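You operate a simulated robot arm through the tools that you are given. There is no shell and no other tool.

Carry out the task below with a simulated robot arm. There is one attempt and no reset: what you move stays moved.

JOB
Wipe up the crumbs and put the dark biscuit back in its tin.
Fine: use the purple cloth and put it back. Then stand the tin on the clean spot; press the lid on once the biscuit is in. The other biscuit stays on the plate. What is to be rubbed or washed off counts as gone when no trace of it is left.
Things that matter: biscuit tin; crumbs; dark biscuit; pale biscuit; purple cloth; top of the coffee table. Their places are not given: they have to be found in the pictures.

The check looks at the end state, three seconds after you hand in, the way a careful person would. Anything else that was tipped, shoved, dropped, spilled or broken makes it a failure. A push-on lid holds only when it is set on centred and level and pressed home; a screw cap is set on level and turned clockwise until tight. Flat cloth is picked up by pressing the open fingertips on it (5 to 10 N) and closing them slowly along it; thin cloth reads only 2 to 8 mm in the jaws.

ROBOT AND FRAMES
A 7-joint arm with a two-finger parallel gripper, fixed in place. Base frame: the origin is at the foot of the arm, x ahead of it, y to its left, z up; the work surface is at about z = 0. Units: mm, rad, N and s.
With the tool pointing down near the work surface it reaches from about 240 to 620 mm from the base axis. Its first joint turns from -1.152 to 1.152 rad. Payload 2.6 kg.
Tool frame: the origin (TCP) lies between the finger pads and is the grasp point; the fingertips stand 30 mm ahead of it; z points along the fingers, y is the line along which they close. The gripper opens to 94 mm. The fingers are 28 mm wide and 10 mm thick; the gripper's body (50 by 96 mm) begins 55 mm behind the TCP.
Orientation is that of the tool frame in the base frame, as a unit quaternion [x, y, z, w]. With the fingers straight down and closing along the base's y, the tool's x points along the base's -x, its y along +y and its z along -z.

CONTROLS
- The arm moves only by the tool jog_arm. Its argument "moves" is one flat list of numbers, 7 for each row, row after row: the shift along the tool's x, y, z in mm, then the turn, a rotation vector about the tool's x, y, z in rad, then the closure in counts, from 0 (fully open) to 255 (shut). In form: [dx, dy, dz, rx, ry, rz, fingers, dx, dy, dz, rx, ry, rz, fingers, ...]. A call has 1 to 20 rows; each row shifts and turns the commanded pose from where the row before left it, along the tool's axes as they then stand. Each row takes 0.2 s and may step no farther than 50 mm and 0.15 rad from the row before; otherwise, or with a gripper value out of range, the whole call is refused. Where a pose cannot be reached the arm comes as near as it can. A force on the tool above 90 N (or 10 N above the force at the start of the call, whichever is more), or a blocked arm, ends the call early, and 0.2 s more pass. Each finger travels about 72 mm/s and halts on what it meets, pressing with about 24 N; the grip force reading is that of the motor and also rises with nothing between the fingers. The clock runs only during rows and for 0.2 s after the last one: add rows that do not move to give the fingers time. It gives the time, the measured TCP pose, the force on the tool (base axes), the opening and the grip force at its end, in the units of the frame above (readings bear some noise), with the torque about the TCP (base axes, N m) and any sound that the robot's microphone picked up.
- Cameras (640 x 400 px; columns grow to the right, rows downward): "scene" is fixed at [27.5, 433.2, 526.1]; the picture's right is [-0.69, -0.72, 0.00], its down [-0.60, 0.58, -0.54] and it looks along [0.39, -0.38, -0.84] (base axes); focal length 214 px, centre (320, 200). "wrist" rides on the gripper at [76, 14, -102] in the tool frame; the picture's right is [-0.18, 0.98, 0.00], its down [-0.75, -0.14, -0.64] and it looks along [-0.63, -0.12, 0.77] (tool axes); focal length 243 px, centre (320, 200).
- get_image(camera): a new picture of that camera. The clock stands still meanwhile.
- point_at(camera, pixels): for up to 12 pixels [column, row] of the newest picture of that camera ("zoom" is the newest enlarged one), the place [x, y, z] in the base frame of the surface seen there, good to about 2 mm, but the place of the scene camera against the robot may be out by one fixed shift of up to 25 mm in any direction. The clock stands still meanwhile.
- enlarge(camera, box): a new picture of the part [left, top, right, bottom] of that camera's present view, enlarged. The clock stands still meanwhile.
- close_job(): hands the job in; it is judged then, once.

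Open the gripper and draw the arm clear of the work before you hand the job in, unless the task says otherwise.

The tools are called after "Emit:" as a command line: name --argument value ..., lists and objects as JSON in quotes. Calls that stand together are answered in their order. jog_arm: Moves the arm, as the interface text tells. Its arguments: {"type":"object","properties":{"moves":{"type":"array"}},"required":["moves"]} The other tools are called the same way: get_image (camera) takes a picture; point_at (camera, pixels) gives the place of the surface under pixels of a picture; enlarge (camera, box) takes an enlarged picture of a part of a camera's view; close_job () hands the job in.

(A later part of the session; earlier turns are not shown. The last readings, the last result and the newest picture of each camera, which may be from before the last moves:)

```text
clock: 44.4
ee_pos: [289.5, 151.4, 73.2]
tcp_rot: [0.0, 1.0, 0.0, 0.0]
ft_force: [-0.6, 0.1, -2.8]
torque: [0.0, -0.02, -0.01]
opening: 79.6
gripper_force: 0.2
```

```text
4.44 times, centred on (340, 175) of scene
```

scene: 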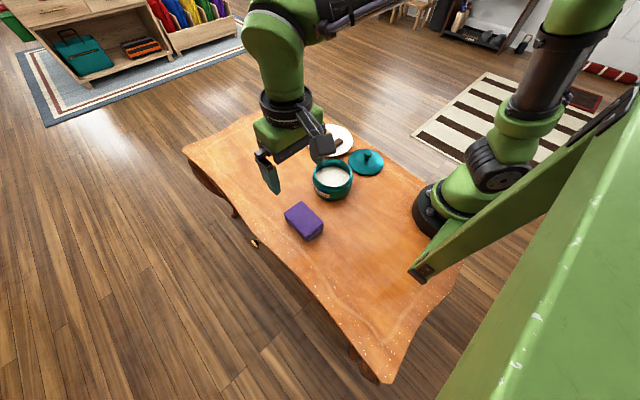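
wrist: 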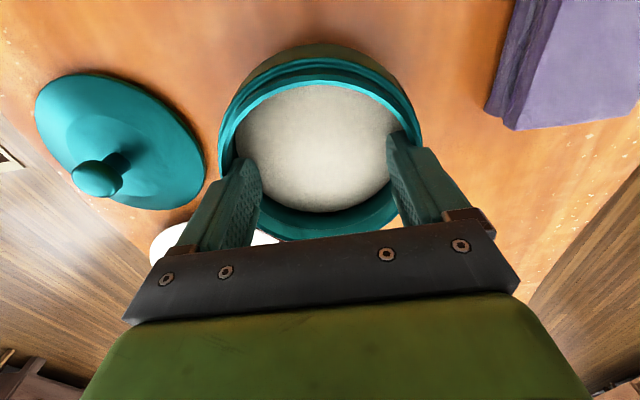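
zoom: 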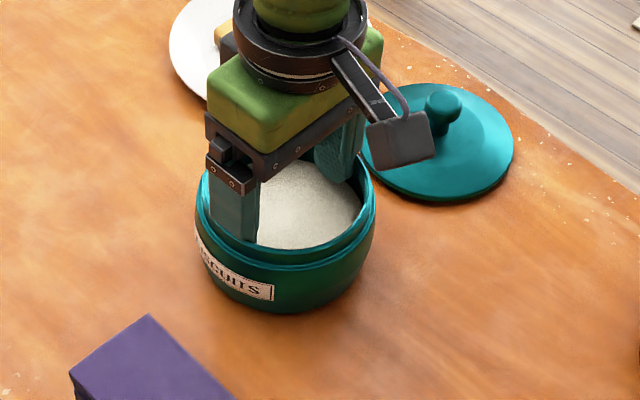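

The load reads -2.8 N and the tin keeps its place in the picture while the lid and cloth shift, so it is lifting. I raise another 15 mm slowly and check again.

Emit:
jog_arm --moves '[0, 0, -3, 0, 0, 0, 0, 0, 0, -4, 0, 0, 0, 0, 0, 0, -4, 0, 0, 0, 0, 0, 0, -4, 0, 0, 0, 0, 0, 0, 0, 0, 0, 0, 0]'

Emit:
get_image --camera "wrist"

Emit:
enlarge --camera "scene" --box '[280, 130, 400, 220]'

```text
clock: 45.6
ee_pos: [290.1, 151.2, 89.7]
tcp_rot: [-0.001, 1.0, -0.001, 0.0]
ft_force: [-0.6, -0.8, -3.0]
torque: [-0.01, -0.03, -0.05]
opening: 79.3
gripper_force: 0.0
```

```text
taken
```

wrist: 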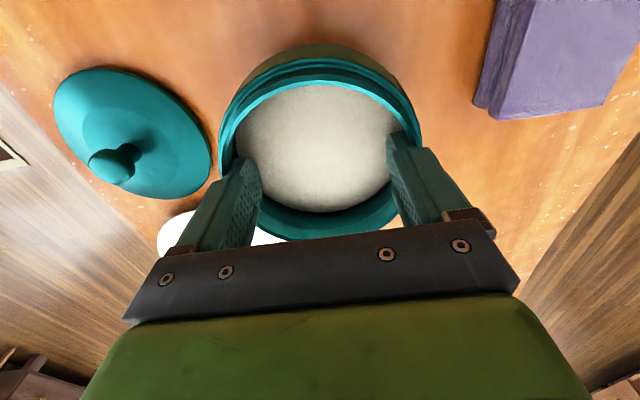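

```text
4.44 times, centred on (340, 175) of scene
```

zoom: 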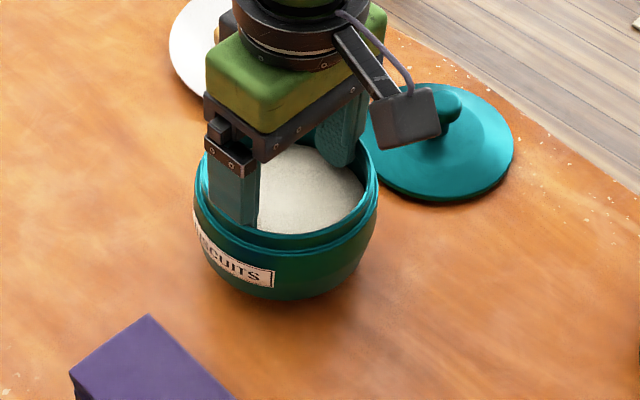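

The tin hangs level with its bottom about 18 mm up. I carry it slowly, first forward to (370,180) and then to the clean spot at (402,288), staying clear of the cloth.

Emit:
jog_arm --moves '[-7, 2.5, 0, 0, 0, 0, 0, -13, 4.8, 0, 0, 0, 0, 0, -15, 5, 0, 0, 0, 0, 0, -15, 5, 0, 0, 0, 0, 0, -15, 5, 0, 0, 0, 0, 0, -12, 7, 0, 0, 0, 0, 0, -6, 12, 0, 0, 0, 0, 0, -5, 15, 0, 0, 0, 0, 0, -5, 15, 0, 0, 0, 0, 0, -5, 15, 0, 0, 0, 0, 0, -5, 15, 0, 0, 0, 0, 0, -5, 15, 0, 0, 0, 0, 0, -3, 13, 0, 0, 0, 0, 0, -1, 7.5, 0, 0, 0, 0, 0, 0, 0, 0, 0, 0, 0, 0]'

Emit:
get_image --camera "wrist"

Emit:
get_image --camera "scene"

```text
clock: 48.8
ee_pos: [402.4, 287.8, 88.9]
tcp_rot: [0.0, 1.0, 0.0, 0.001]
ft_force: [-0.6, -0.2, -3.6]
torque: [0.0, 0.0, 0.03]
opening: 79.4
gripper_force: 0.0
```

```text
taken
```

wrist: 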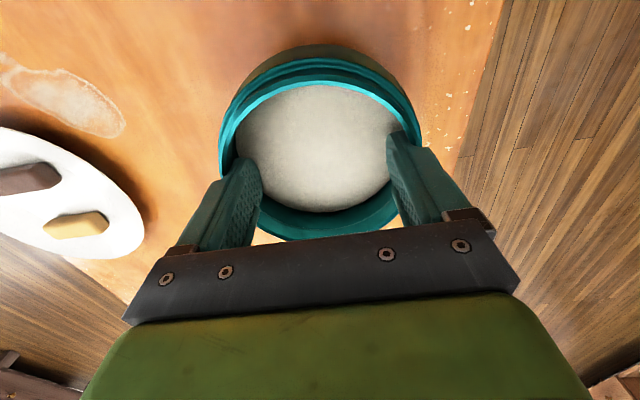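

```text
taken
```

scene: 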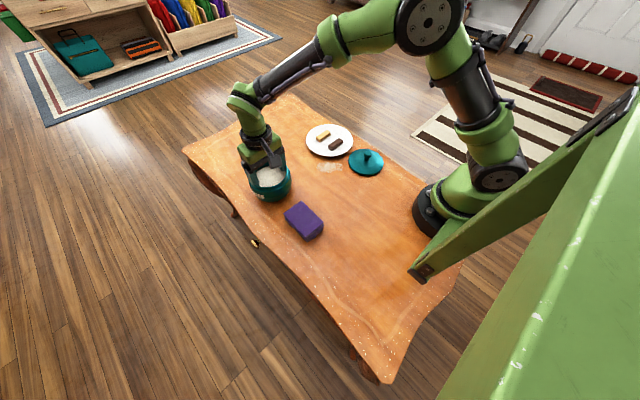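

The tin is over the clean spot, still level; an old whitish mark is visible where it stood, which isn't part of the job. I lower the tin gently to near the table.

Emit:
jog_arm --moves '[0, 0, 4, 0, 0, 0, 0, 0, 0, 5, 0, 0, 0, 0, 0, 0, 4, 0, 0, 0, 0, 0, 0, 2, 0, 0, 0, 0, 0, 0, 1, 0, 0, 0, 0, 0, 0, 0, 0, 0, 0, 0]'

```text
clock: 50.2
ee_pos: [403.6, 288.1, 72.0]
tcp_rot: [0.0, 1.0, 0.0, -0.001]
ft_force: [0.3, 0.6, -2.3]
torque: [0.01, -0.04, 0.0]
opening: 79.6
gripper_force: 0.0
```

The tin is still carried (-2.3 N). I lower in half-millimetre steps until the weight comes off.

Emit:
jog_arm --moves '[0, 0, 0.6, 0, 0, 0, 0, 0, 0, 0.6, 0, 0, 0, 0, 0, 0, 0.6, 0, 0, 0, 0, 0, 0, 0, 0, 0, 0, 0]'

```text
clock: 51.2
ee_pos: [404.0, 288.5, 71.1]
tcp_rot: [0.0, 1.0, 0.0, 0.001]
ft_force: [-3.3, -3.9, 10.7]
torque: [-0.09, 0.1, -0.03]
opening: 79.1
gripper_force: 0.0
```

The tin stands on the table (now +10.7 N). I ease up half a millimetre, bring the fingers in to release the wall, and check before rising.

Emit:
jog_arm --moves '[0, 0, -0.5, 0, 0, 0, 0, 0, 0, 0, 0, 0, 0, 30, 0, 0, 0, 0, 0, 0, 60, 0, 0, 0, 0, 0, 0, 81, 0, 0, 0, 0, 0, 0, 81]'

Emit:
get_image --camera "wrist"

```text
clock: 52.4
ee_pos: [402.5, 288.8, 71.7]
tcp_rot: [0.0, 1.0, 0.0, 0.0]
ft_force: [0.1, 0.4, -0.1]
torque: [-0.01, -0.05, -0.03]
opening: 64.1
gripper_force: 0.1
```

```text
taken
```

wrist: 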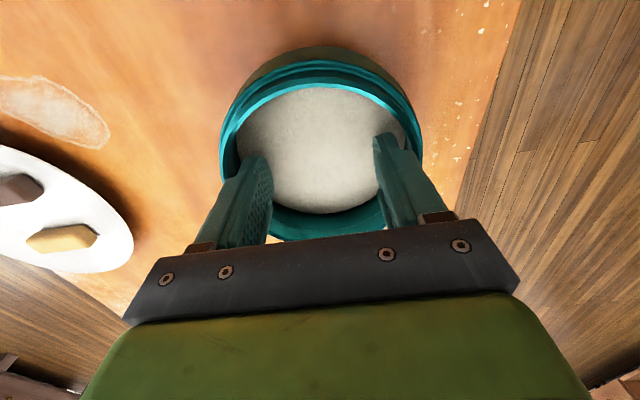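

The fingers are free inside the tin. I rise straight out to z≈200 and then look at where the tin stands.

Emit:
jog_arm --moves '[0, 0, -20, 0, 0, 0, 81, 0, 0, -30, 0, 0, 0, 81, 0, 0, -40, 0, 0, 0, 81, 0, 0, -40, 0, 0, 0, 81, 30, 0, 0, 0, 0, 0, 40, 0, 0, 0, 0, 0, 0, 0]'

Emit:
get_image --camera "wrist"

Emit:
enlarge --camera "wrist" --box '[240, 20, 420, 160]'

```text
clock: 53.8
ee_pos: [371.1, 288.0, 201.4]
tcp_rot: [0.0, 1.0, 0.0, 0.0]
ft_force: [0.2, -0.2, 0.0]
torque: [-0.01, 0.02, 0.01]
opening: 94.2
gripper_force: 0.1
```

```text
taken
```

wrist: 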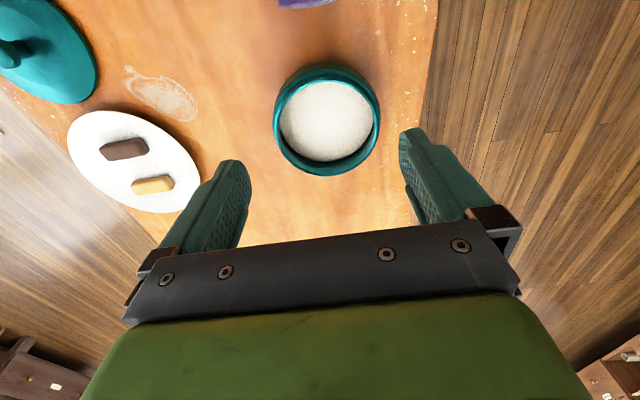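

```text
2.86 times, centred on (330, 90) of wrist
```

zoom: 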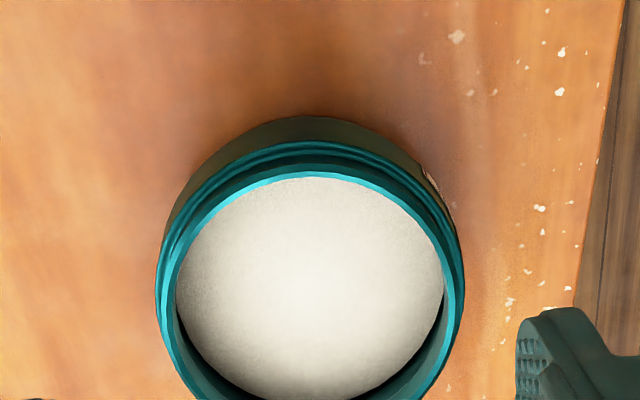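

The tin stands upright on the clean spot. I measure its rim, and the biscuits on the plate from this view.

Emit:
point_at --camera "zoom" --pixels '[[172, 300], [452, 300], [314, 174], [210, 215], [415, 215], [240, 192], [390, 192], [185, 255], [440, 250]]'

Emit:
point_at --camera "wrist" --pixels '[[326, 174], [300, 168], [355, 166], [278, 140], [376, 135], [124, 147], [105, 150], [142, 143], [153, 183], [90, 125], [180, 200], [120, 160]]'

```text
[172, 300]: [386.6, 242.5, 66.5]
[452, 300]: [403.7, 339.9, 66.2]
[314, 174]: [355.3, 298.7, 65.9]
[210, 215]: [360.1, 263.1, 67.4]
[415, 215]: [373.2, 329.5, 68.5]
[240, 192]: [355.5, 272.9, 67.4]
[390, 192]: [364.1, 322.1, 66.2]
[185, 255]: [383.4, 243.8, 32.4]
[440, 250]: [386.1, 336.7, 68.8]
```

```text
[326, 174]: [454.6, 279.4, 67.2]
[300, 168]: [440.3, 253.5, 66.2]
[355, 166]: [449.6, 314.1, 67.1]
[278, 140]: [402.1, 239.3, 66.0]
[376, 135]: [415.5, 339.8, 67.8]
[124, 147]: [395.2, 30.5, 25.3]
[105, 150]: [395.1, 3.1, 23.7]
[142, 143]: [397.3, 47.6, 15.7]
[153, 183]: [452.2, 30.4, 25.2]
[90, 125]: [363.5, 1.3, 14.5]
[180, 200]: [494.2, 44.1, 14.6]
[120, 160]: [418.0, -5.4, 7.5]
```

The tin's centre is about (404,289) with its rim level at z≈67. Next I go over the plate to study the dark biscuit at about (396,27).

Emit:
jog_arm --moves '[0, -43, 0, 0, 0, 0, 0, 0, -43, 0, 0, 0, 0, 0, 0, -43, 0, 0, 0, 0, 0, 0, -43, 0, 0, 0, 0, 0, 0, -43, 0, 0, 0, 0, 0, 0, -43, 0, 0, 0, 0, 0, 0, 0, 0, 0, 0, 0, 0]'

Emit:
get_image --camera "wrist"

Emit:
enlarge --camera "wrist" --box '[240, 40, 410, 170]'

```text
clock: 55.4
ee_pos: [371.1, 29.7, 203.4]
tcp_rot: [-0.001, 1.0, 0.0, 0.0]
ft_force: [0.3, 0.0, -0.5]
torque: [0.0, -0.05, 0.0]
opening: 94.0
gripper_force: 0.0
```

```text
taken
```

wrist: 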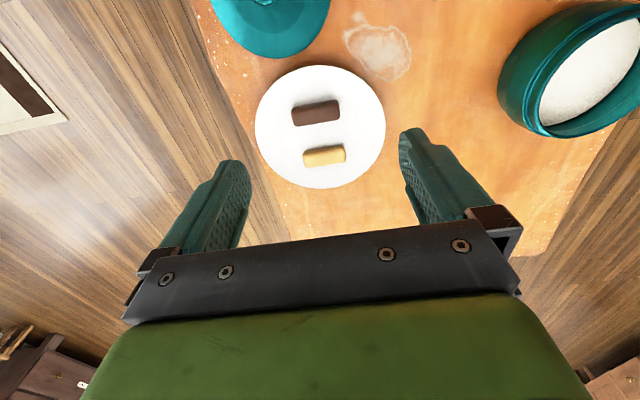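

```text
3.08 times, centred on (325, 105) of wrist
```

zoom: 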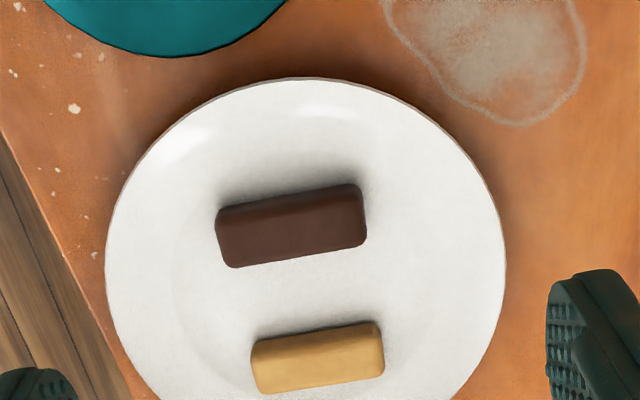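

The dark biscuit's corners are near zoom (219,213), (357,188), (365,240), (234,265). I measure its faces and the pale one.

Emit:
point_at --camera "zoom" --pixels '[[224, 225], [358, 200], [361, 238], [236, 262], [290, 228], [222, 212], [350, 188], [290, 200], [300, 253], [256, 345], [378, 325], [320, 360]]'

Emit:
point_at --camera "zoom" --pixels '[[226, 245], [363, 220], [290, 270], [290, 190], [200, 230], [390, 200], [110, 250], [500, 250], [300, 85], [280, 300]]'

```text
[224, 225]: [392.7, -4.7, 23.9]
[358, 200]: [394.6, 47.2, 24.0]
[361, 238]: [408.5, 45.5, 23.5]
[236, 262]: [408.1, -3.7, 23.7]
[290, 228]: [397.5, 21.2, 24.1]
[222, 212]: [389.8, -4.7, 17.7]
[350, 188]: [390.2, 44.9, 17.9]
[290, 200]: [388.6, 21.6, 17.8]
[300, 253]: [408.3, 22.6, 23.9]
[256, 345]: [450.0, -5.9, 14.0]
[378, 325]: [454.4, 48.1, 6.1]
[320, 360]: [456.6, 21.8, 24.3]
```

```text
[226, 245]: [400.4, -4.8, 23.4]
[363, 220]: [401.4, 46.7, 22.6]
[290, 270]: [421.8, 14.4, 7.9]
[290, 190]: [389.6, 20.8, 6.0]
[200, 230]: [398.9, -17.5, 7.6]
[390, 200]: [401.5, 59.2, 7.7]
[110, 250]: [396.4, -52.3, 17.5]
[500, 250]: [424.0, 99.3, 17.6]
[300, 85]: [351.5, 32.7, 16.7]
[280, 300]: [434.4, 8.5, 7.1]
```

The dark biscuit spans x≈390–410, y≈-5–47, z≈6–24, aligned with the axes, so I'll grip it across its 20 mm width. I turn the gripper 90° about its axis so it closes along base x.

Emit:
jog_arm --moves '[0, 0, 0, 0, 0, 0.1428, 60, 0, 0, 0, 0, 0, 0.1428, 120, 0, 0, 0, 0, 0, 0.1428, 150, 0, 0, 0, 0, 0, 0.1428, 150, 0, 0, 0, 0, 0, 0.1428, 150, 0, 0, 0, 0, 0, 0.1428, 150, 0, 0, 0, 0, 0, 0.1428, 150, 0, 0, 0, 0, 0, 0.1428, 150, 0, 0, 0, 0, 0, 0.1428, 150, 0, 0, 0, 0, 0, 0.1428, 150, 0, 0, 0, 0, 0, 0.1428, 150, 0, 0, 0, 0, 0, 0, 150]'

Emit:
get_image --camera "wrist"

```text
clock: 58.0
ee_pos: [372.7, 30.3, 201.5]
tcp_rot: [0.708, 0.706, 0.0, 0.001]
ft_force: [0.6, 0.2, 0.2]
torque: [0.02, 0.03, -0.01]
opening: 38.6
gripper_force: 0.0
```

```text
taken
```

wrist: 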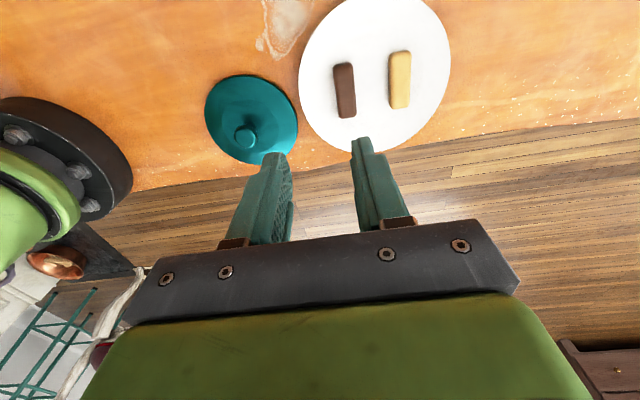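

The tool now closes along base x (tool x = base +y, tool y = base +x), opening 38.6 mm. I move over the biscuit centre (400,21) and go down to z≈80 for a check.

Emit:
jog_arm --moves '[-4.6, 13.6, 0, 0, 0, 0, 150, -4.7, 13.7, 20, 0, 0, 0, 150, 0, 0, 35, 0, 0, 0, 150, 0, 0, 35, 0, 0, 0, 150, 0, 0, 30, 0, 0, 0, 150, 0, 0, 0, 0, 0, 0, 150]'

Emit:
get_image --camera "wrist"

Emit:
enlarge --camera "wrist" --box '[220, 40, 420, 210]'

```text
clock: 59.4
ee_pos: [398.7, 21.3, 81.5]
tcp_rot: [0.706, 0.708, 0.0, -0.001]
ft_force: [-0.1, 0.6, 0.5]
torque: [-0.03, 0.04, 0.02]
opening: 38.7
gripper_force: 0.1
```

```text
taken
```

wrist: 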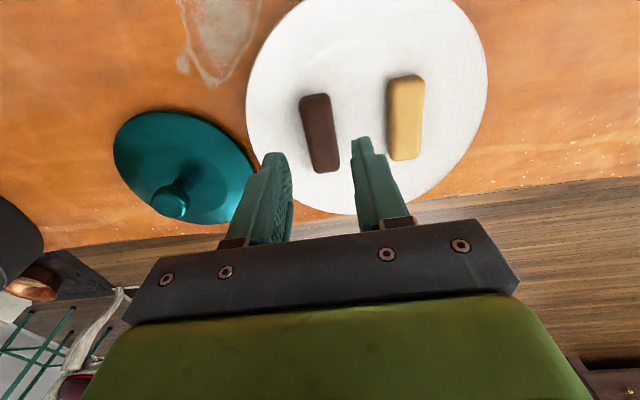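

```text
2.35 times, centred on (320, 125) of wrist
```

zoom: 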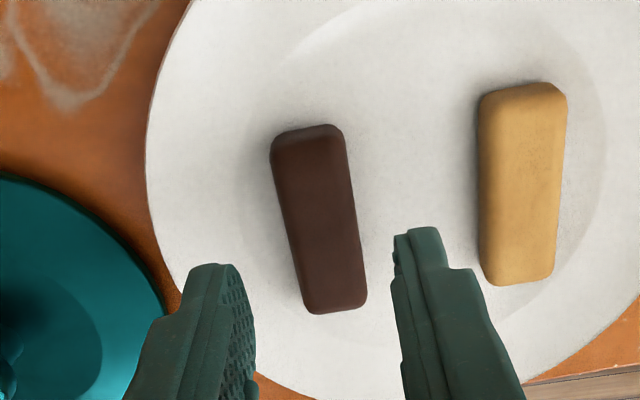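

The biscuit sits between the fingers in view. I verify its edges from this closer view.

Emit:
point_at --camera "zoom" --pixels '[[280, 160], [345, 155], [300, 290], [360, 285], [318, 225], [310, 140], [335, 300], [490, 110], [490, 270], [250, 225], [200, 200], [400, 200]]'

```text
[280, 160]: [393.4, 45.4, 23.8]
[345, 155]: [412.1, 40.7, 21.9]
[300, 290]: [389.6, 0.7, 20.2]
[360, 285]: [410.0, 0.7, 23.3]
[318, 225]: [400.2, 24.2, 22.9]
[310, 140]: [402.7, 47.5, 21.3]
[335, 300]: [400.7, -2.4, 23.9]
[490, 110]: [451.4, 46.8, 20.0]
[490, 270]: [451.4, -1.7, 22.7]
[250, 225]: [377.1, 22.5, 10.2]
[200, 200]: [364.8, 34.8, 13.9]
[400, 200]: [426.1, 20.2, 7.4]
```

The biscuit's centre is (401,22); the plate rises to z≈10 just outside it. I narrow the opening to 31 mm and descend so that the tips stop at about z=13.5.

Emit:
jog_arm --moves '[0.5, 2, 0, 0, 0, 0, 171, 0, 0, 0, 0, 0, 0, 171, 0, 0, 15, 0, 0, 0, 171, 0, 0, 13, 0, 0, 0, 171, 0, 0, 9.5, 0, 0, 0, 171, 0, 0, 0, 0, 0, 0, 171]'

Emit:
get_image --camera "wrist"

```text
clock: 60.8
ee_pos: [402.7, 21.1, 43.4]
tcp_rot: [0.707, 0.708, 0.0, 0.0]
ft_force: [-1.2, 0.6, 0.1]
torque: [0.0, -0.01, 0.01]
opening: 30.9
gripper_force: 0.0
```

```text
taken
```

wrist: 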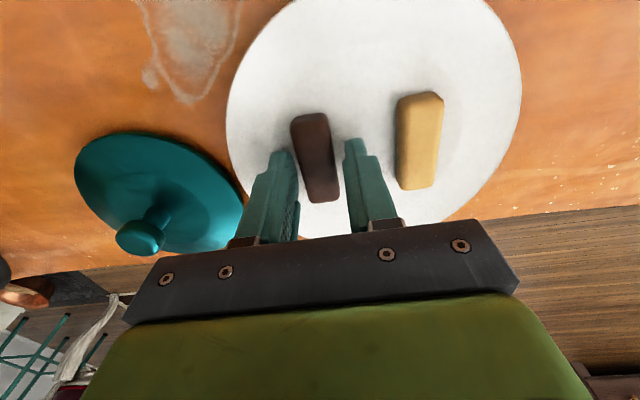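

The biscuit stands between the pads with no contact force. I close slowly on it.

Emit:
jog_arm --moves '[0, 0, 0, 0, 0, 0, 183, 0, 0, 0, 0, 0, 0, 195, 0, 0, 0, 0, 0, 0, 207, 0, 0, 0, 0, 0, 0, 220, 0, 0, 0, 0, 0, 0, 220]'

Emit:
enlarge --camera "wrist" --box '[220, 40, 520, 240]'

```text
clock: 62.0
ee_pos: [401.6, 21.8, 43.0]
tcp_rot: [0.707, 0.708, -0.001, 0.0]
ft_force: [0.3, -0.7, -0.4]
torque: [-0.01, 0.02, 0.03]
opening: 20.5
gripper_force: 24.0
```

```text
2.00 times, centred on (370, 140) of wrist
```

zoom: 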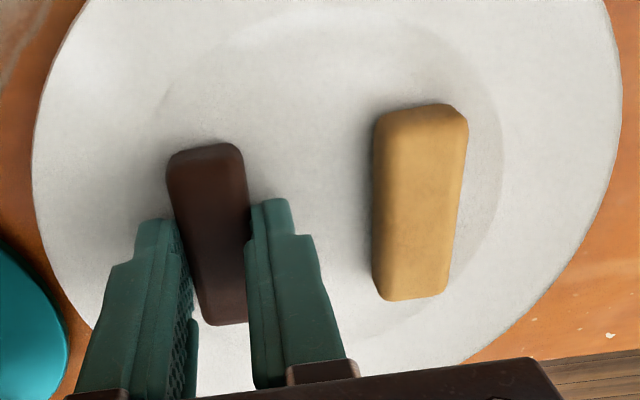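

The biscuit is held at 20.5 mm with 24 N. I lift it straight up to z≈130.

Emit:
jog_arm --moves '[0, 0, -5, 0, 0, 0, 220, 0, 0, -15, 0, 0, 0, 220, 0, 0, -30, 0, 0, 0, 220, 0, 0, -40, 0, 0, 0, 220, 0, 0, 0, 0, 0, 0, 220]'

Emit:
get_image --camera "wrist"

```text
clock: 63.2
ee_pos: [401.5, 20.9, 135.8]
tcp_rot: [0.706, 0.708, 0.0, 0.0]
ft_force: [-0.5, 0.1, 0.1]
torque: [-0.03, -0.02, 0.04]
opening: 20.5
gripper_force: 24.1
```

```text
taken
```

wrist: 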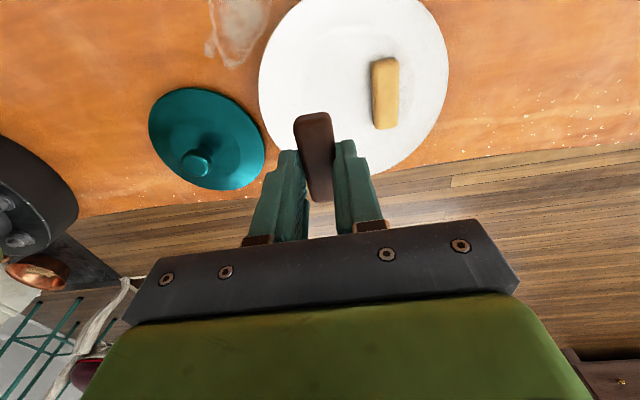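

The biscuit is held; the pale one stays on the plate. I carry it over the tin's centre at (404,289) at this height.

Emit:
jog_arm --moves '[30, 0.5, 0, 0, 0, 0, 220, 40, 0.5, 0, 0, 0, 0, 220, 40, 0.5, 0, 0, 0, 0, 220, 40, 0.5, 0, 0, 0, 0, 220, 40, 0.5, 0, 0, 0, 0, 220, 40, 0, 0, 0, 0, 0, 220, 30, 0, 0, 0, 0, 0, 220, 8, 0, 0, 0, 0, 0, 220, 0, 0, 0, 0, 0, 0, 220]'

Emit:
get_image --camera "wrist"

Emit:
enlarge --camera "scene" --box '[210, 110, 350, 220]'

```text
clock: 65.2
ee_pos: [405.1, 292.1, 133.2]
tcp_rot: [0.707, 0.707, 0.0, 0.0]
ft_force: [0.1, -0.3, 0.3]
torque: [0.03, 0.0, 0.0]
opening: 20.6
gripper_force: 24.3
```

```text
taken
```

wrist: 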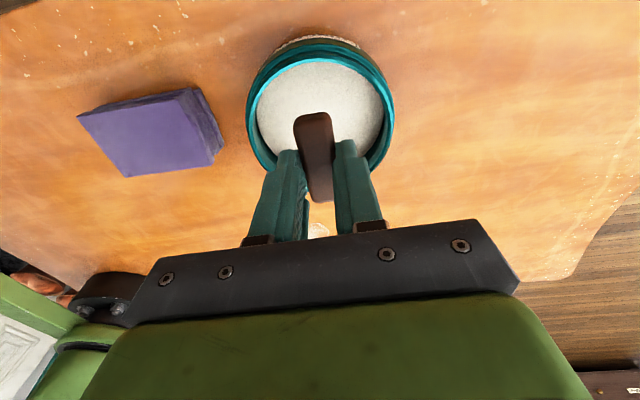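

```text
3.64 times, centred on (280, 165) of scene
```

zoom: 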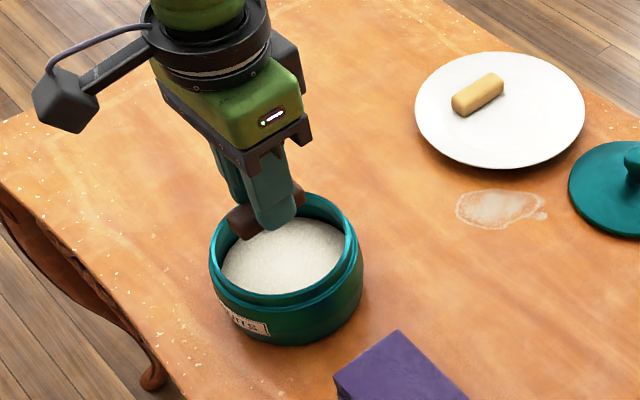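

The biscuit hangs over the tin; TCP is (405,292) versus tin centre (404,289). I correct by (-1,-2.5) and lower to z≈76, with the biscuit just above the fill.

Emit:
jog_arm --moves '[-2.5, -1, 10, 0, 0, 0, 220, 0, 0, 17, 0, 0, 0, 220, 0, 0, 17, 0, 0, 0, 220, 0, 0, 13, 0, 0, 0, 220, 0, 0, 0, 0, 0, 0, 220]'

Emit:
get_image --camera "wrist"

Emit:
enlarge --camera "scene" --box '[210, 110, 350, 220]'

```text
clock: 66.4
ee_pos: [404.6, 286.0, 76.6]
tcp_rot: [0.706, 0.708, -0.001, 0.0]
ft_force: [1.1, 0.2, 0.2]
torque: [0.0, -0.01, -0.01]
opening: 20.6
gripper_force: 24.0
```

```text
taken
```

wrist: 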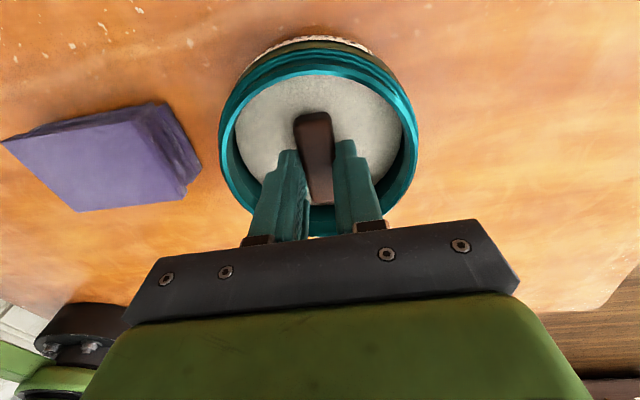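

```text
3.64 times, centred on (280, 165) of scene
```

zoom: 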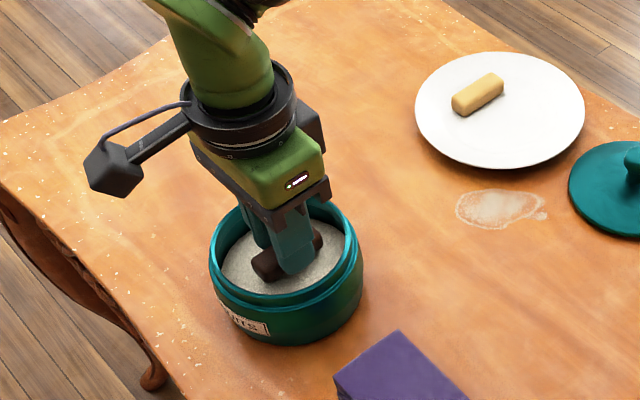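

The biscuit is inside the tin, just above the fill. I lower in 1 mm steps until contact.

Emit:
jog_arm --moves '[0, 0, 1.5, 0, 0, 0, 220, 0, 0, 1, 0, 0, 0, 220, 0, 0, 1, 0, 0, 0, 220, 0, 0, 0, 0, 0, 0, 220]'

```text
clock: 67.4
ee_pos: [403.6, 287.7, 73.3]
tcp_rot: [0.707, 0.707, 0.0, -0.001]
ft_force: [0.5, -0.3, 0.4]
torque: [-0.02, 0.01, 0.01]
opening: 20.7
gripper_force: 23.6
```

No contact yet at z=73.3. I continue down in half-millimetre steps.

Emit:
jog_arm --moves '[0, 0, 0.7, 0, 0, 0, 220, 0, 0, 0.7, 0, 0, 0, 220, 0, 0, 0.7, 0, 0, 0, 220, 0, 0, 0, 0, 0, 0, 220]'

```text
clock: 68.4
ee_pos: [403.3, 286.5, 72.1]
tcp_rot: [0.707, 0.707, 0.0, 0.001]
ft_force: [0.2, 0.1, -0.6]
torque: [0.0, 0.0, 0.03]
opening: 20.7
gripper_force: 24.1
```

Still free at 72.1; contact is expected near 70. I go down another 2 mm in small steps.

Emit:
jog_arm --moves '[0, 0, 0.7, 0, 0, 0, 220, 0, 0, 0.7, 0, 0, 0, 220, 0, 0, 0.6, 0, 0, 0, 220, 0, 0, 0, 0, 0, 0, 220]'

```text
clock: 69.4
ee_pos: [404.1, 286.5, 70.5]
tcp_rot: [0.706, 0.708, 0.001, 0.001]
ft_force: [-0.4, 0.5, 5.0]
torque: [-0.02, 0.05, -0.02]
opening: 20.6
gripper_force: 23.9
```

Contact: 5 N at z=70.5. I open slightly to release the biscuit (to about 40 mm) and rise straight up.

Emit:
jog_arm --moves '[0, 0, 0, 0, 0, 0, 190, 0, 0, 0, 0, 0, 0, 170, 0, 0, 0, 0, 0, 0, 150, 0, 0, 0, 0, 0, 0, 150, 0, 0, -10, 0, 0, 0, 150, 0, 0, -30, 0, 0, 0, 150, 0, 0, -40, 0, 0, 0, 150, 0, 0, -40, 0, 0, 0, 150, 0, 0, 0, 0, 0, 0, 150]'

Emit:
get_image --camera "wrist"

Emit:
enlarge --camera "wrist" --box '[220, 0, 420, 170]'

```text
clock: 71.4
ee_pos: [402.6, 285.4, 190.0]
tcp_rot: [0.707, 0.708, 0.001, 0.0]
ft_force: [0.5, 0.5, -0.1]
torque: [0.01, 0.03, 0.0]
opening: 38.7
gripper_force: 0.1
```

```text
taken
```

wrist: 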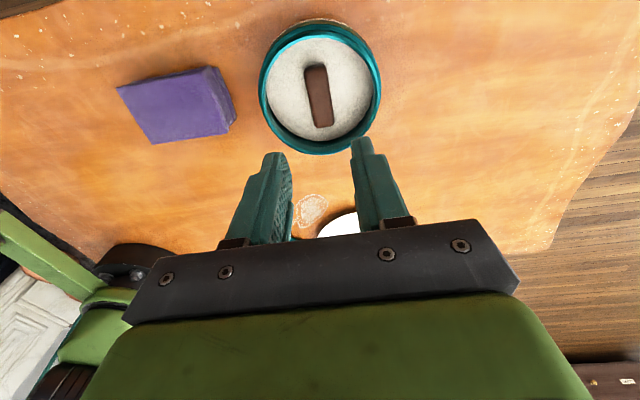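

```text
2.35 times, centred on (320, 85) of wrist
```

zoom: 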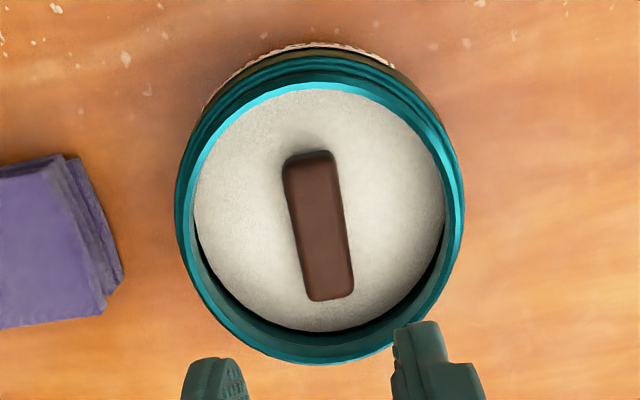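

The dark biscuit lies flat in the tin. I re-measure the rim (lip) all round from this direction to get the exact centre for the lid, and the biscuit's top.

Emit:
point_at --camera "zoom" --pixels '[[185, 215], [458, 215], [320, 84], [315, 360], [225, 120], [415, 120], [205, 290], [440, 285], [250, 335], [385, 340], [195, 160], [450, 165]]'

Emit:
point_at --camera "zoom" --pixels '[[270, 100], [370, 100], [190, 190], [461, 240], [280, 350], [350, 355], [183, 240], [320, 225], [300, 55], [178, 200], [463, 190], [320, 65]]'

```text
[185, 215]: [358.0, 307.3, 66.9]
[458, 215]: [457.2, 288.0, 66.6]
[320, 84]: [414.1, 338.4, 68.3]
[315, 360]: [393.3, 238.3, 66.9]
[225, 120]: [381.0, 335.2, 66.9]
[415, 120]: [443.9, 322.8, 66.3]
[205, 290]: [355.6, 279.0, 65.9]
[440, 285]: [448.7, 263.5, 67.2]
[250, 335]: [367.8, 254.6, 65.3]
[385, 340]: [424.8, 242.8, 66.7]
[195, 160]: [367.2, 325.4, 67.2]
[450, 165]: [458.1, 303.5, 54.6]
```

```text
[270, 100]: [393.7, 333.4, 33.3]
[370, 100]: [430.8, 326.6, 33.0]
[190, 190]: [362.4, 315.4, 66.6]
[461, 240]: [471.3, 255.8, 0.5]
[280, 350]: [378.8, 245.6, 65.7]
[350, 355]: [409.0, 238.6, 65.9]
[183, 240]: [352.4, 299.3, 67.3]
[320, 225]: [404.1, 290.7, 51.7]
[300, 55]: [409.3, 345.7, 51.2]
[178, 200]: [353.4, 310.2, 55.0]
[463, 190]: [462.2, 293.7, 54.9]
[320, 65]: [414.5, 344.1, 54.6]
```

The tin's centre works out at about (404.5,289.3) and the biscuit's top is at z≈52, below the shoulder. Next I move over the lid near (279,3) and look at it.

Emit:
jog_arm --moves '[-38, -17.7, 0, 0, 0, 0, 150, -38, -17.7, 0, 0, 0, 0, 150, -38, -17.7, 0, 0, 0, 0, 150, -38, -17.7, 0, 0, 0, 0, 150, -38, -17.7, 0, 0, 0, 0, 150, -38, -17.7, 0, 0, 0, 0, 150, -38, -17.7, 0, 0, 0, 0, 150, 0, 0, 0, 0, 0, 0, 150]'

Emit:
get_image --camera "wrist"

Emit:
enlarge --camera "wrist" --box '[220, 0, 420, 170]'

```text
clock: 73.2
ee_pos: [280.0, 21.6, 190.1]
tcp_rot: [0.707, 0.707, 0.0, 0.0]
ft_force: [-0.4, 0.3, 0.1]
torque: [0.03, -0.03, 0.01]
opening: 38.5
gripper_force: 0.0
```

```text
taken
```

wrist: 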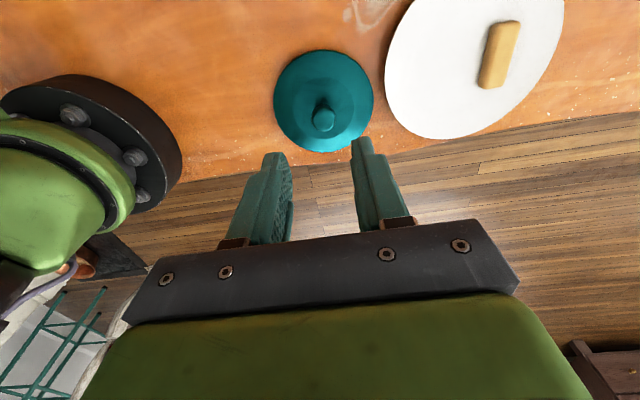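

```text
2.35 times, centred on (320, 85) of wrist
```

zoom: 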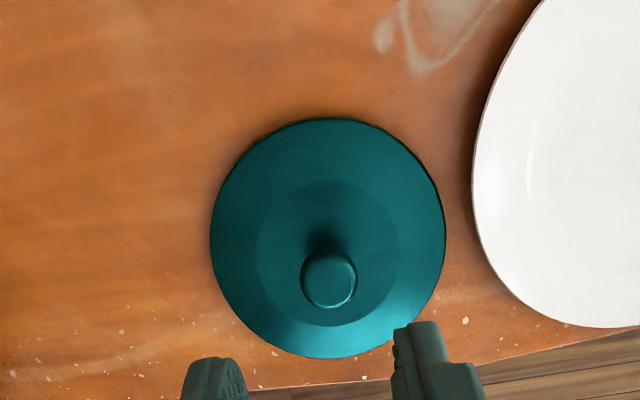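

The lid lies at zoom (328,237) with its knob top at (328,278). I measure the lid's edge and the knob.

Emit:
point_at --camera "zoom" --pixels '[[213, 235], [443, 235], [330, 120], [328, 354], [245, 158], [412, 155], [235, 315], [420, 318], [330, 277], [304, 277], [354, 277], [328, 304]]'

Emit:
point_at --camera "zoom" --pixels '[[330, 255], [310, 262], [348, 262], [320, 300], [340, 300], [325, 235], [300, 240], [260, 240], [395, 240], [328, 190], [328, 322], [328, 335]]'

```text
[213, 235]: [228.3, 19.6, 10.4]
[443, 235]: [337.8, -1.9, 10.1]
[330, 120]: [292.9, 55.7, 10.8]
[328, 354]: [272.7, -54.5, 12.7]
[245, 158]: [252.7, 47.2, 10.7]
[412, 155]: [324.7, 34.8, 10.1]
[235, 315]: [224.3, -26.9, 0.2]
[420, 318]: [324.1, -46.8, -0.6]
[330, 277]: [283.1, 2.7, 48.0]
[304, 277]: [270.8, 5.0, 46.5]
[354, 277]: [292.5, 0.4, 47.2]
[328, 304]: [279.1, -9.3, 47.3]
```

```text
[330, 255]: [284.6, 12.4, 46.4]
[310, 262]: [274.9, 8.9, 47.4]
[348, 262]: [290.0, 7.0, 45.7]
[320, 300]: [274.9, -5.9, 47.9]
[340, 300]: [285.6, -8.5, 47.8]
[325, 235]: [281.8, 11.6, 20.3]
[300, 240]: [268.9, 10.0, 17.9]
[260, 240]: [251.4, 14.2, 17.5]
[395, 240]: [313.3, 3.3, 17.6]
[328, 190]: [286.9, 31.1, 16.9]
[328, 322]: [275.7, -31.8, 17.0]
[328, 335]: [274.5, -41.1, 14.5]
```

The lid's centre and knob are at about (282,1.5); knob ~22 mm wide with its top at z=48, and the lid's top disc is at z≈17–18. I move above it and descend to z≈85 with the fingers at 38 mm.

Emit:
jog_arm --moves '[-10, 1, 0, 0, 0, 0, 150, -10, 1, 25, 0, 0, 0, 150, 0, 0, 40, 0, 0, 0, 150, 0, 0, 40, 0, 0, 0, 150, 0, 0, 0, 0, 0, 0, 150]'

Emit:
get_image --camera "wrist"

Emit:
enlarge --camera "wrist" --box '[220, 30, 420, 200]'

```text
clock: 74.4
ee_pos: [282.4, 2.2, 84.0]
tcp_rot: [0.706, 0.708, 0.0, 0.0]
ft_force: [0.2, 0.7, 0.2]
torque: [0.06, -0.01, -0.01]
opening: 38.9
gripper_force: 0.0
```

```text
taken
```

wrist: 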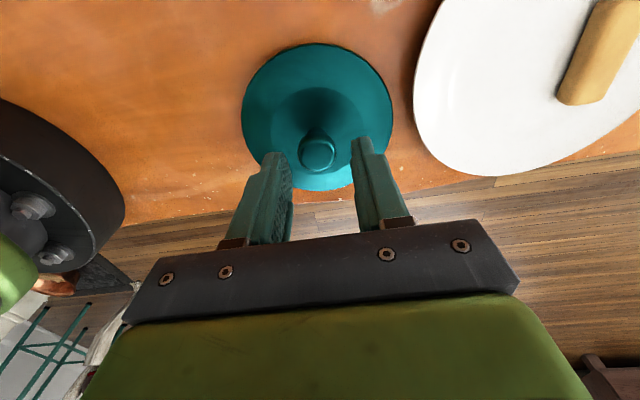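

```text
2.35 times, centred on (320, 115) of wrist
```

zoom: 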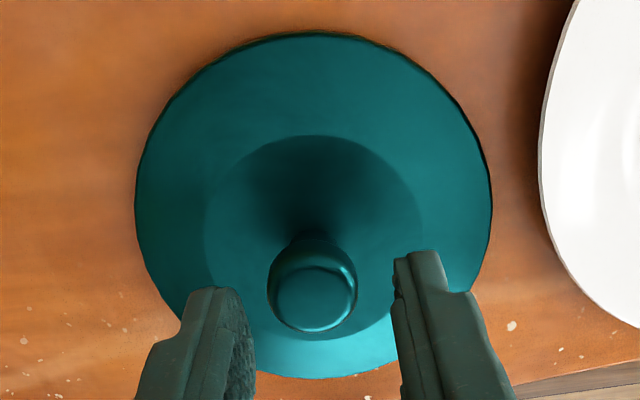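

The knob sits between the fingers. I take a few more measurements of lid edge and knob here to refine its centre.

Emit:
point_at --camera "zoom" --pixels '[[140, 200], [488, 200], [320, 35], [190, 85], [440, 90], [312, 298], [275, 298], [350, 298], [312, 328], [312, 268], [150, 150], [478, 150]]'

```text
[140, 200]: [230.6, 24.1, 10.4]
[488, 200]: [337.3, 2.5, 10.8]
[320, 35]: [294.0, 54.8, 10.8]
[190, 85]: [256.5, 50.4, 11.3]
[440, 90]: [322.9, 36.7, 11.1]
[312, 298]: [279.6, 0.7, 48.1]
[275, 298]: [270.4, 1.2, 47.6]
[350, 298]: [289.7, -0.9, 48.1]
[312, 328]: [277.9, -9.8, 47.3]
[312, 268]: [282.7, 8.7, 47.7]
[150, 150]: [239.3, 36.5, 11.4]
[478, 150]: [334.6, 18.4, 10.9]
```

The lid's centre refines to about (281.5,0.6). I shift slightly, descend so that the tips stop at z≈21 (just above the lid's top), and check for contact.

Emit:
jog_arm --moves '[-1.2, -0.7, 10, 0, 0, 0, 150, 0, 0, 12, 0, 0, 0, 150, 0, 0, 10, 0, 0, 0, 150, 0, 0, 0, 0, 0, 0, 150]'

Emit:
enlarge --camera "wrist" --box '[180, 30, 460, 240]'

Emit:
enlarge --camera "scene" --box '[320, 110, 440, 200]'

```text
clock: 75.4
ee_pos: [281.0, 0.1, 51.5]
tcp_rot: [0.707, 0.708, 0.001, 0.0]
ft_force: [0.5, 1.3, -0.1]
torque: [0.01, 0.02, 0.01]
opening: 38.7
gripper_force: 0.0
```

```text
1.90 times, centred on (320, 135) of wrist
```

zoom: 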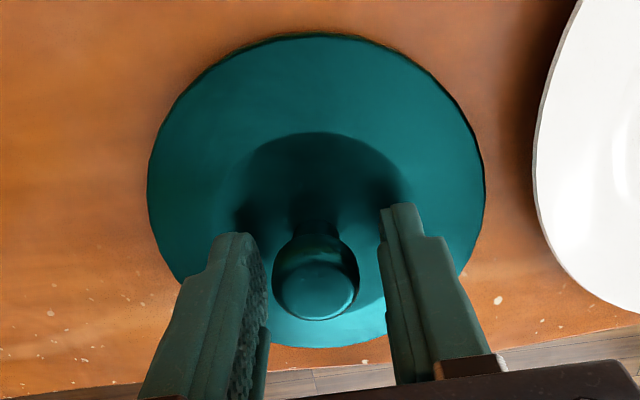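

```text
4.44 times, centred on (380, 155) of scene
```

zoom: 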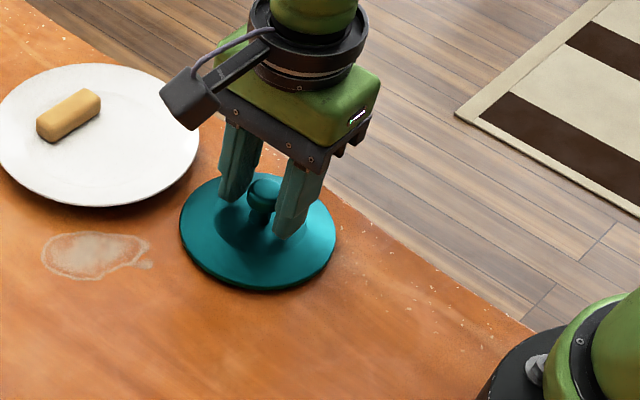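

The fingertips straddle the knob just above the lid. I close slowly on the knob.

Emit:
jog_arm --moves '[0, 0, 0, 0, 0, 0, 165, 0, 0, 0, 0, 0, 0, 180, 0, 0, 0, 0, 0, 0, 195, 0, 0, 0, 0, 0, 0, 210, 0, 0, 0, 0, 0, 0, 225, 0, 0, 0, 0, 0, 0, 225]'

Emit:
enlarge --camera "wrist" --box '[180, 30, 460, 240]'

```text
clock: 76.8
ee_pos: [281.7, -0.2, 52.0]
tcp_rot: [0.707, 0.708, 0.001, -0.001]
ft_force: [-0.1, -0.1, -0.9]
torque: [-0.04, 0.03, -0.01]
opening: 24.0
gripper_force: 25.0
```

```text
1.90 times, centred on (320, 135) of wrist
```

zoom: 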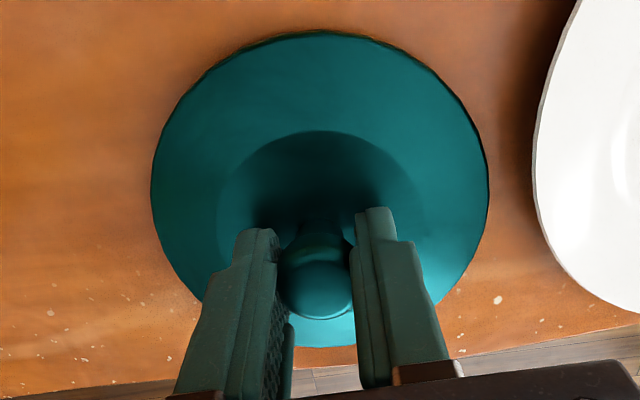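

The knob is held at 24 mm with 25 N. I lift slowly and check that the lid hangs level.

Emit:
jog_arm --moves '[0, 0, -3, 0, 0, 0, 230, 0, 0, -7, 0, 0, 0, 230, 0, 0, -20, 0, 0, 0, 230, 0, 0, -30, 0, 0, 0, 230, 0, 0, -35, 0, 0, 0, 230, 0, 0, 0, 0, 0, 0, 230]'

Emit:
enlarge --camera "wrist" --box '[180, 30, 460, 240]'

Emit:
enlarge --camera "scene" --box '[300, 80, 440, 200]'

```text
clock: 78.2
ee_pos: [280.2, -0.9, 149.2]
tcp_rot: [0.706, 0.708, 0.0, 0.0]
ft_force: [0.7, 0.4, -0.1]
torque: [-0.02, -0.01, 0.0]
opening: 24.0
gripper_force: 24.0
```

```text
1.90 times, centred on (320, 135) of wrist
```

zoom: 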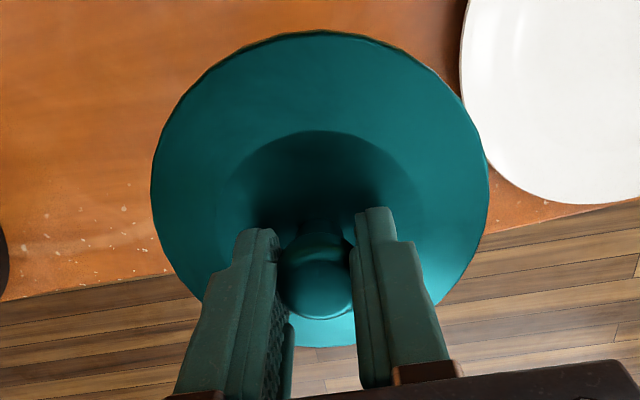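

```text
3.33 times, centred on (370, 140) of scene
```

zoom: 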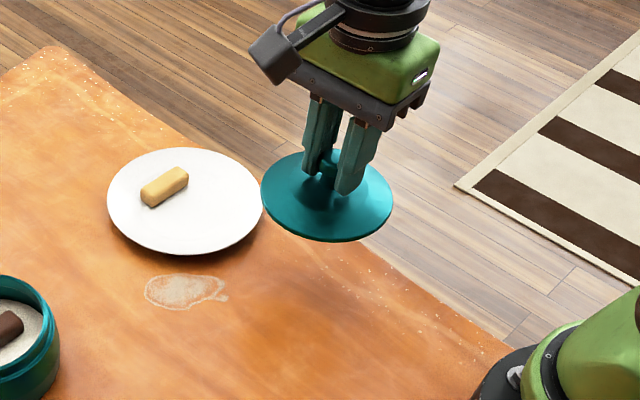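

The lid is held and looks level. I measure its edge to find its centre relative to the TCP and its level.

Emit:
enlarge --camera "wrist" --box '[180, 30, 460, 240]'

Emit:
point_at --camera "zoom" --pixels '[[156, 190], [484, 190], [320, 35], [200, 85], [440, 85], [170, 130], [472, 130], [180, 260], [465, 255], [250, 50], [395, 50], [300, 340]]'

Emit:
point_at --camera "zoom" --pixels '[[156, 190], [484, 190], [320, 35], [200, 85], [440, 85], [170, 130], [472, 130], [180, 260], [465, 255], [250, 50], [395, 50], [330, 343]]'

```text
1.90 times, centred on (320, 135) of wrist
```

zoom: 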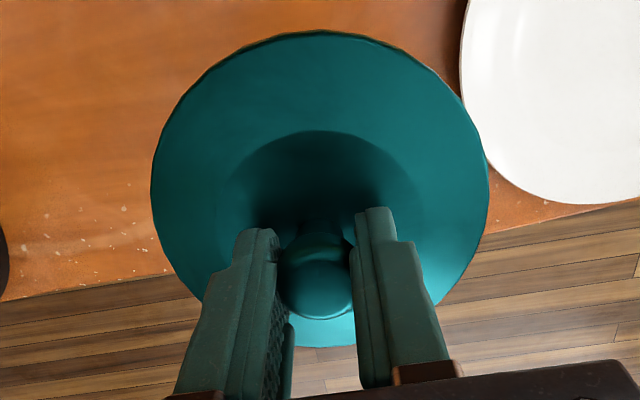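

```text
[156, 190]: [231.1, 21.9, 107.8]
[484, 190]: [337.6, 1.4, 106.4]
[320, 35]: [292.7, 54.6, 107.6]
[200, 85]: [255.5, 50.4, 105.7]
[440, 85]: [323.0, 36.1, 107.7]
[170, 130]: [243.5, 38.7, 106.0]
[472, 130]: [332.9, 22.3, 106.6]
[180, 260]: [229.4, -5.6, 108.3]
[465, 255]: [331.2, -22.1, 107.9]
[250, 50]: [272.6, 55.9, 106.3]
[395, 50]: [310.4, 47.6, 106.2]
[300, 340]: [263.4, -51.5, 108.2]
```

```text
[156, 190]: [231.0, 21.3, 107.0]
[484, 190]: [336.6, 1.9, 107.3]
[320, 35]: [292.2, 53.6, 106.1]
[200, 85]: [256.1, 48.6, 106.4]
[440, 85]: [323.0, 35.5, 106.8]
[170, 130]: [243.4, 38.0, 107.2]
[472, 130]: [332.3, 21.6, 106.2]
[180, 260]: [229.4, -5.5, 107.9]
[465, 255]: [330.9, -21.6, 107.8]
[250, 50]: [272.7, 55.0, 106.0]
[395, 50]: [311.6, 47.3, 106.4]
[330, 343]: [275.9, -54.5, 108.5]
```

The lid is level and its centre is at about (282.2,0.6) in camera terms; the tin's centre is (404.6,289.3). I shift by (+122.4,+288.7) at this height, well above everything.

Emit:
jog_arm --moves '[18.7, 7.4, 0, 0, 0, 0, 230, 36, 15.3, 0, 0, 0, 0, 230, 36, 15.3, 0, 0, 0, 0, 230, 36, 15.3, 0, 0, 0, 0, 230, 36, 15.3, 0, 0, 0, 0, 230, 36, 15.3, 0, 0, 0, 0, 230, 36, 15.3, 0, 0, 0, 0, 230, 36, 15.3, 0, 0, 0, 0, 230, 18, 7.9, 0, 0, 0, 0, 230, 0, 0, 0, 0, 0, 0, 230, 0, 0, 0, 0, 0, 0, 230]'

Emit:
get_image --camera "wrist"

Emit:
enlarge --camera "scene" --box '[210, 100, 350, 220]'

```text
clock: 80.6
ee_pos: [403.2, 289.1, 147.2]
tcp_rot: [0.706, 0.708, 0.001, 0.0]
ft_force: [0.2, 0.0, -0.2]
torque: [0.0, 0.02, 0.01]
opening: 24.1
gripper_force: 23.9
```

```text
taken
```

wrist: 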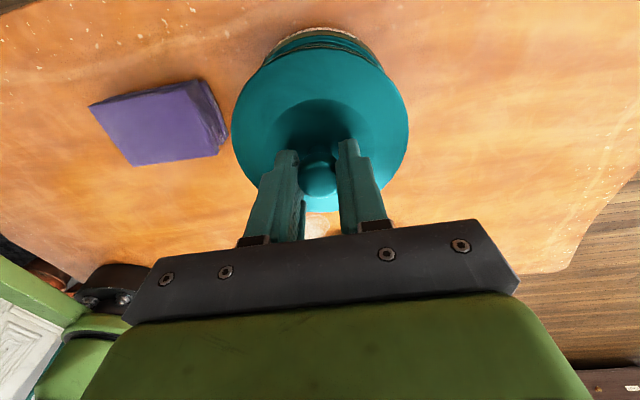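

```text
3.33 times, centred on (280, 160) of scene
```

zoom: 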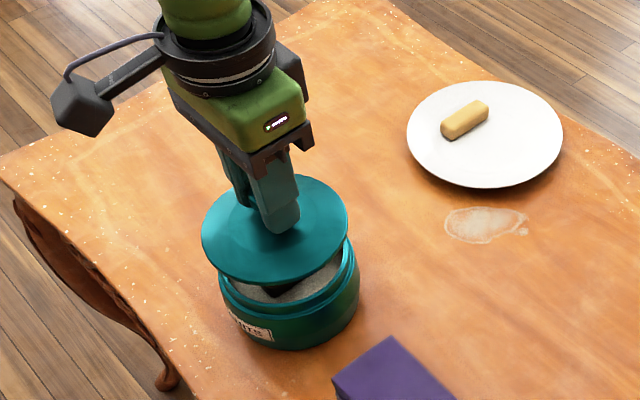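

The lid is above the tin. I lower it until its skirt is a few mm above the rim (TCP≈123) and examine the alignment.

Emit:
jog_arm --moves '[0, 0, 8, 0, 0, 0, 230, 0, 0, 10, 0, 0, 0, 230, 0, 0, 7, 0, 0, 0, 230, 0, 0, 0, 0, 0, 0, 230, 0, 0, 0, 0, 0, 0, 230]'

Emit:
enlarge --camera "wrist" --box '[200, 0, 440, 220]'

Emit:
enlarge --camera "scene" --box '[230, 120, 320, 210]'

```text
clock: 81.8
ee_pos: [402.4, 289.2, 123.3]
tcp_rot: [0.707, 0.707, -0.001, 0.0]
ft_force: [0.7, 0.3, -0.5]
torque: [-0.03, 0.04, 0.01]
opening: 24.1
gripper_force: 23.9
```

```text
1.82 times, centred on (320, 110) of wrist
```

zoom: 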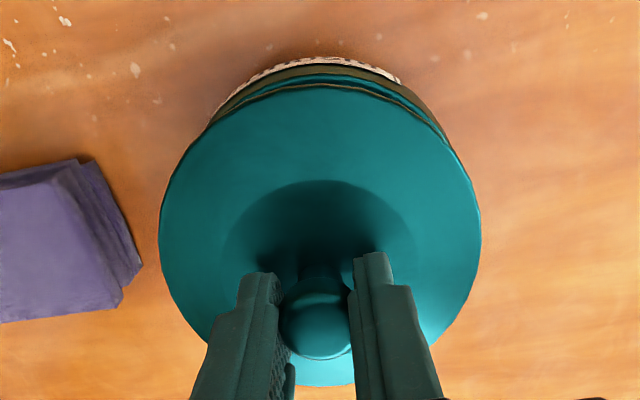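

```text
4.44 times, centred on (275, 165) of scene
```

zoom: 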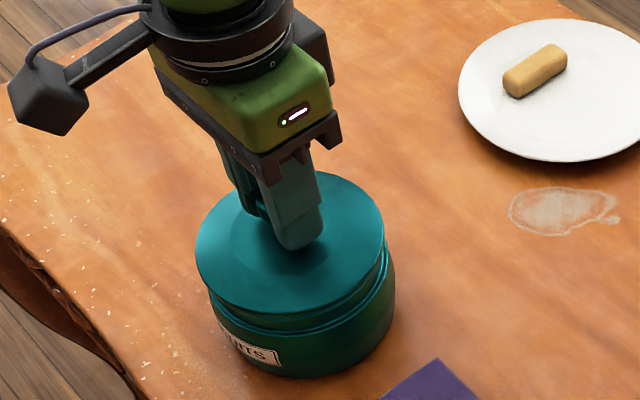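

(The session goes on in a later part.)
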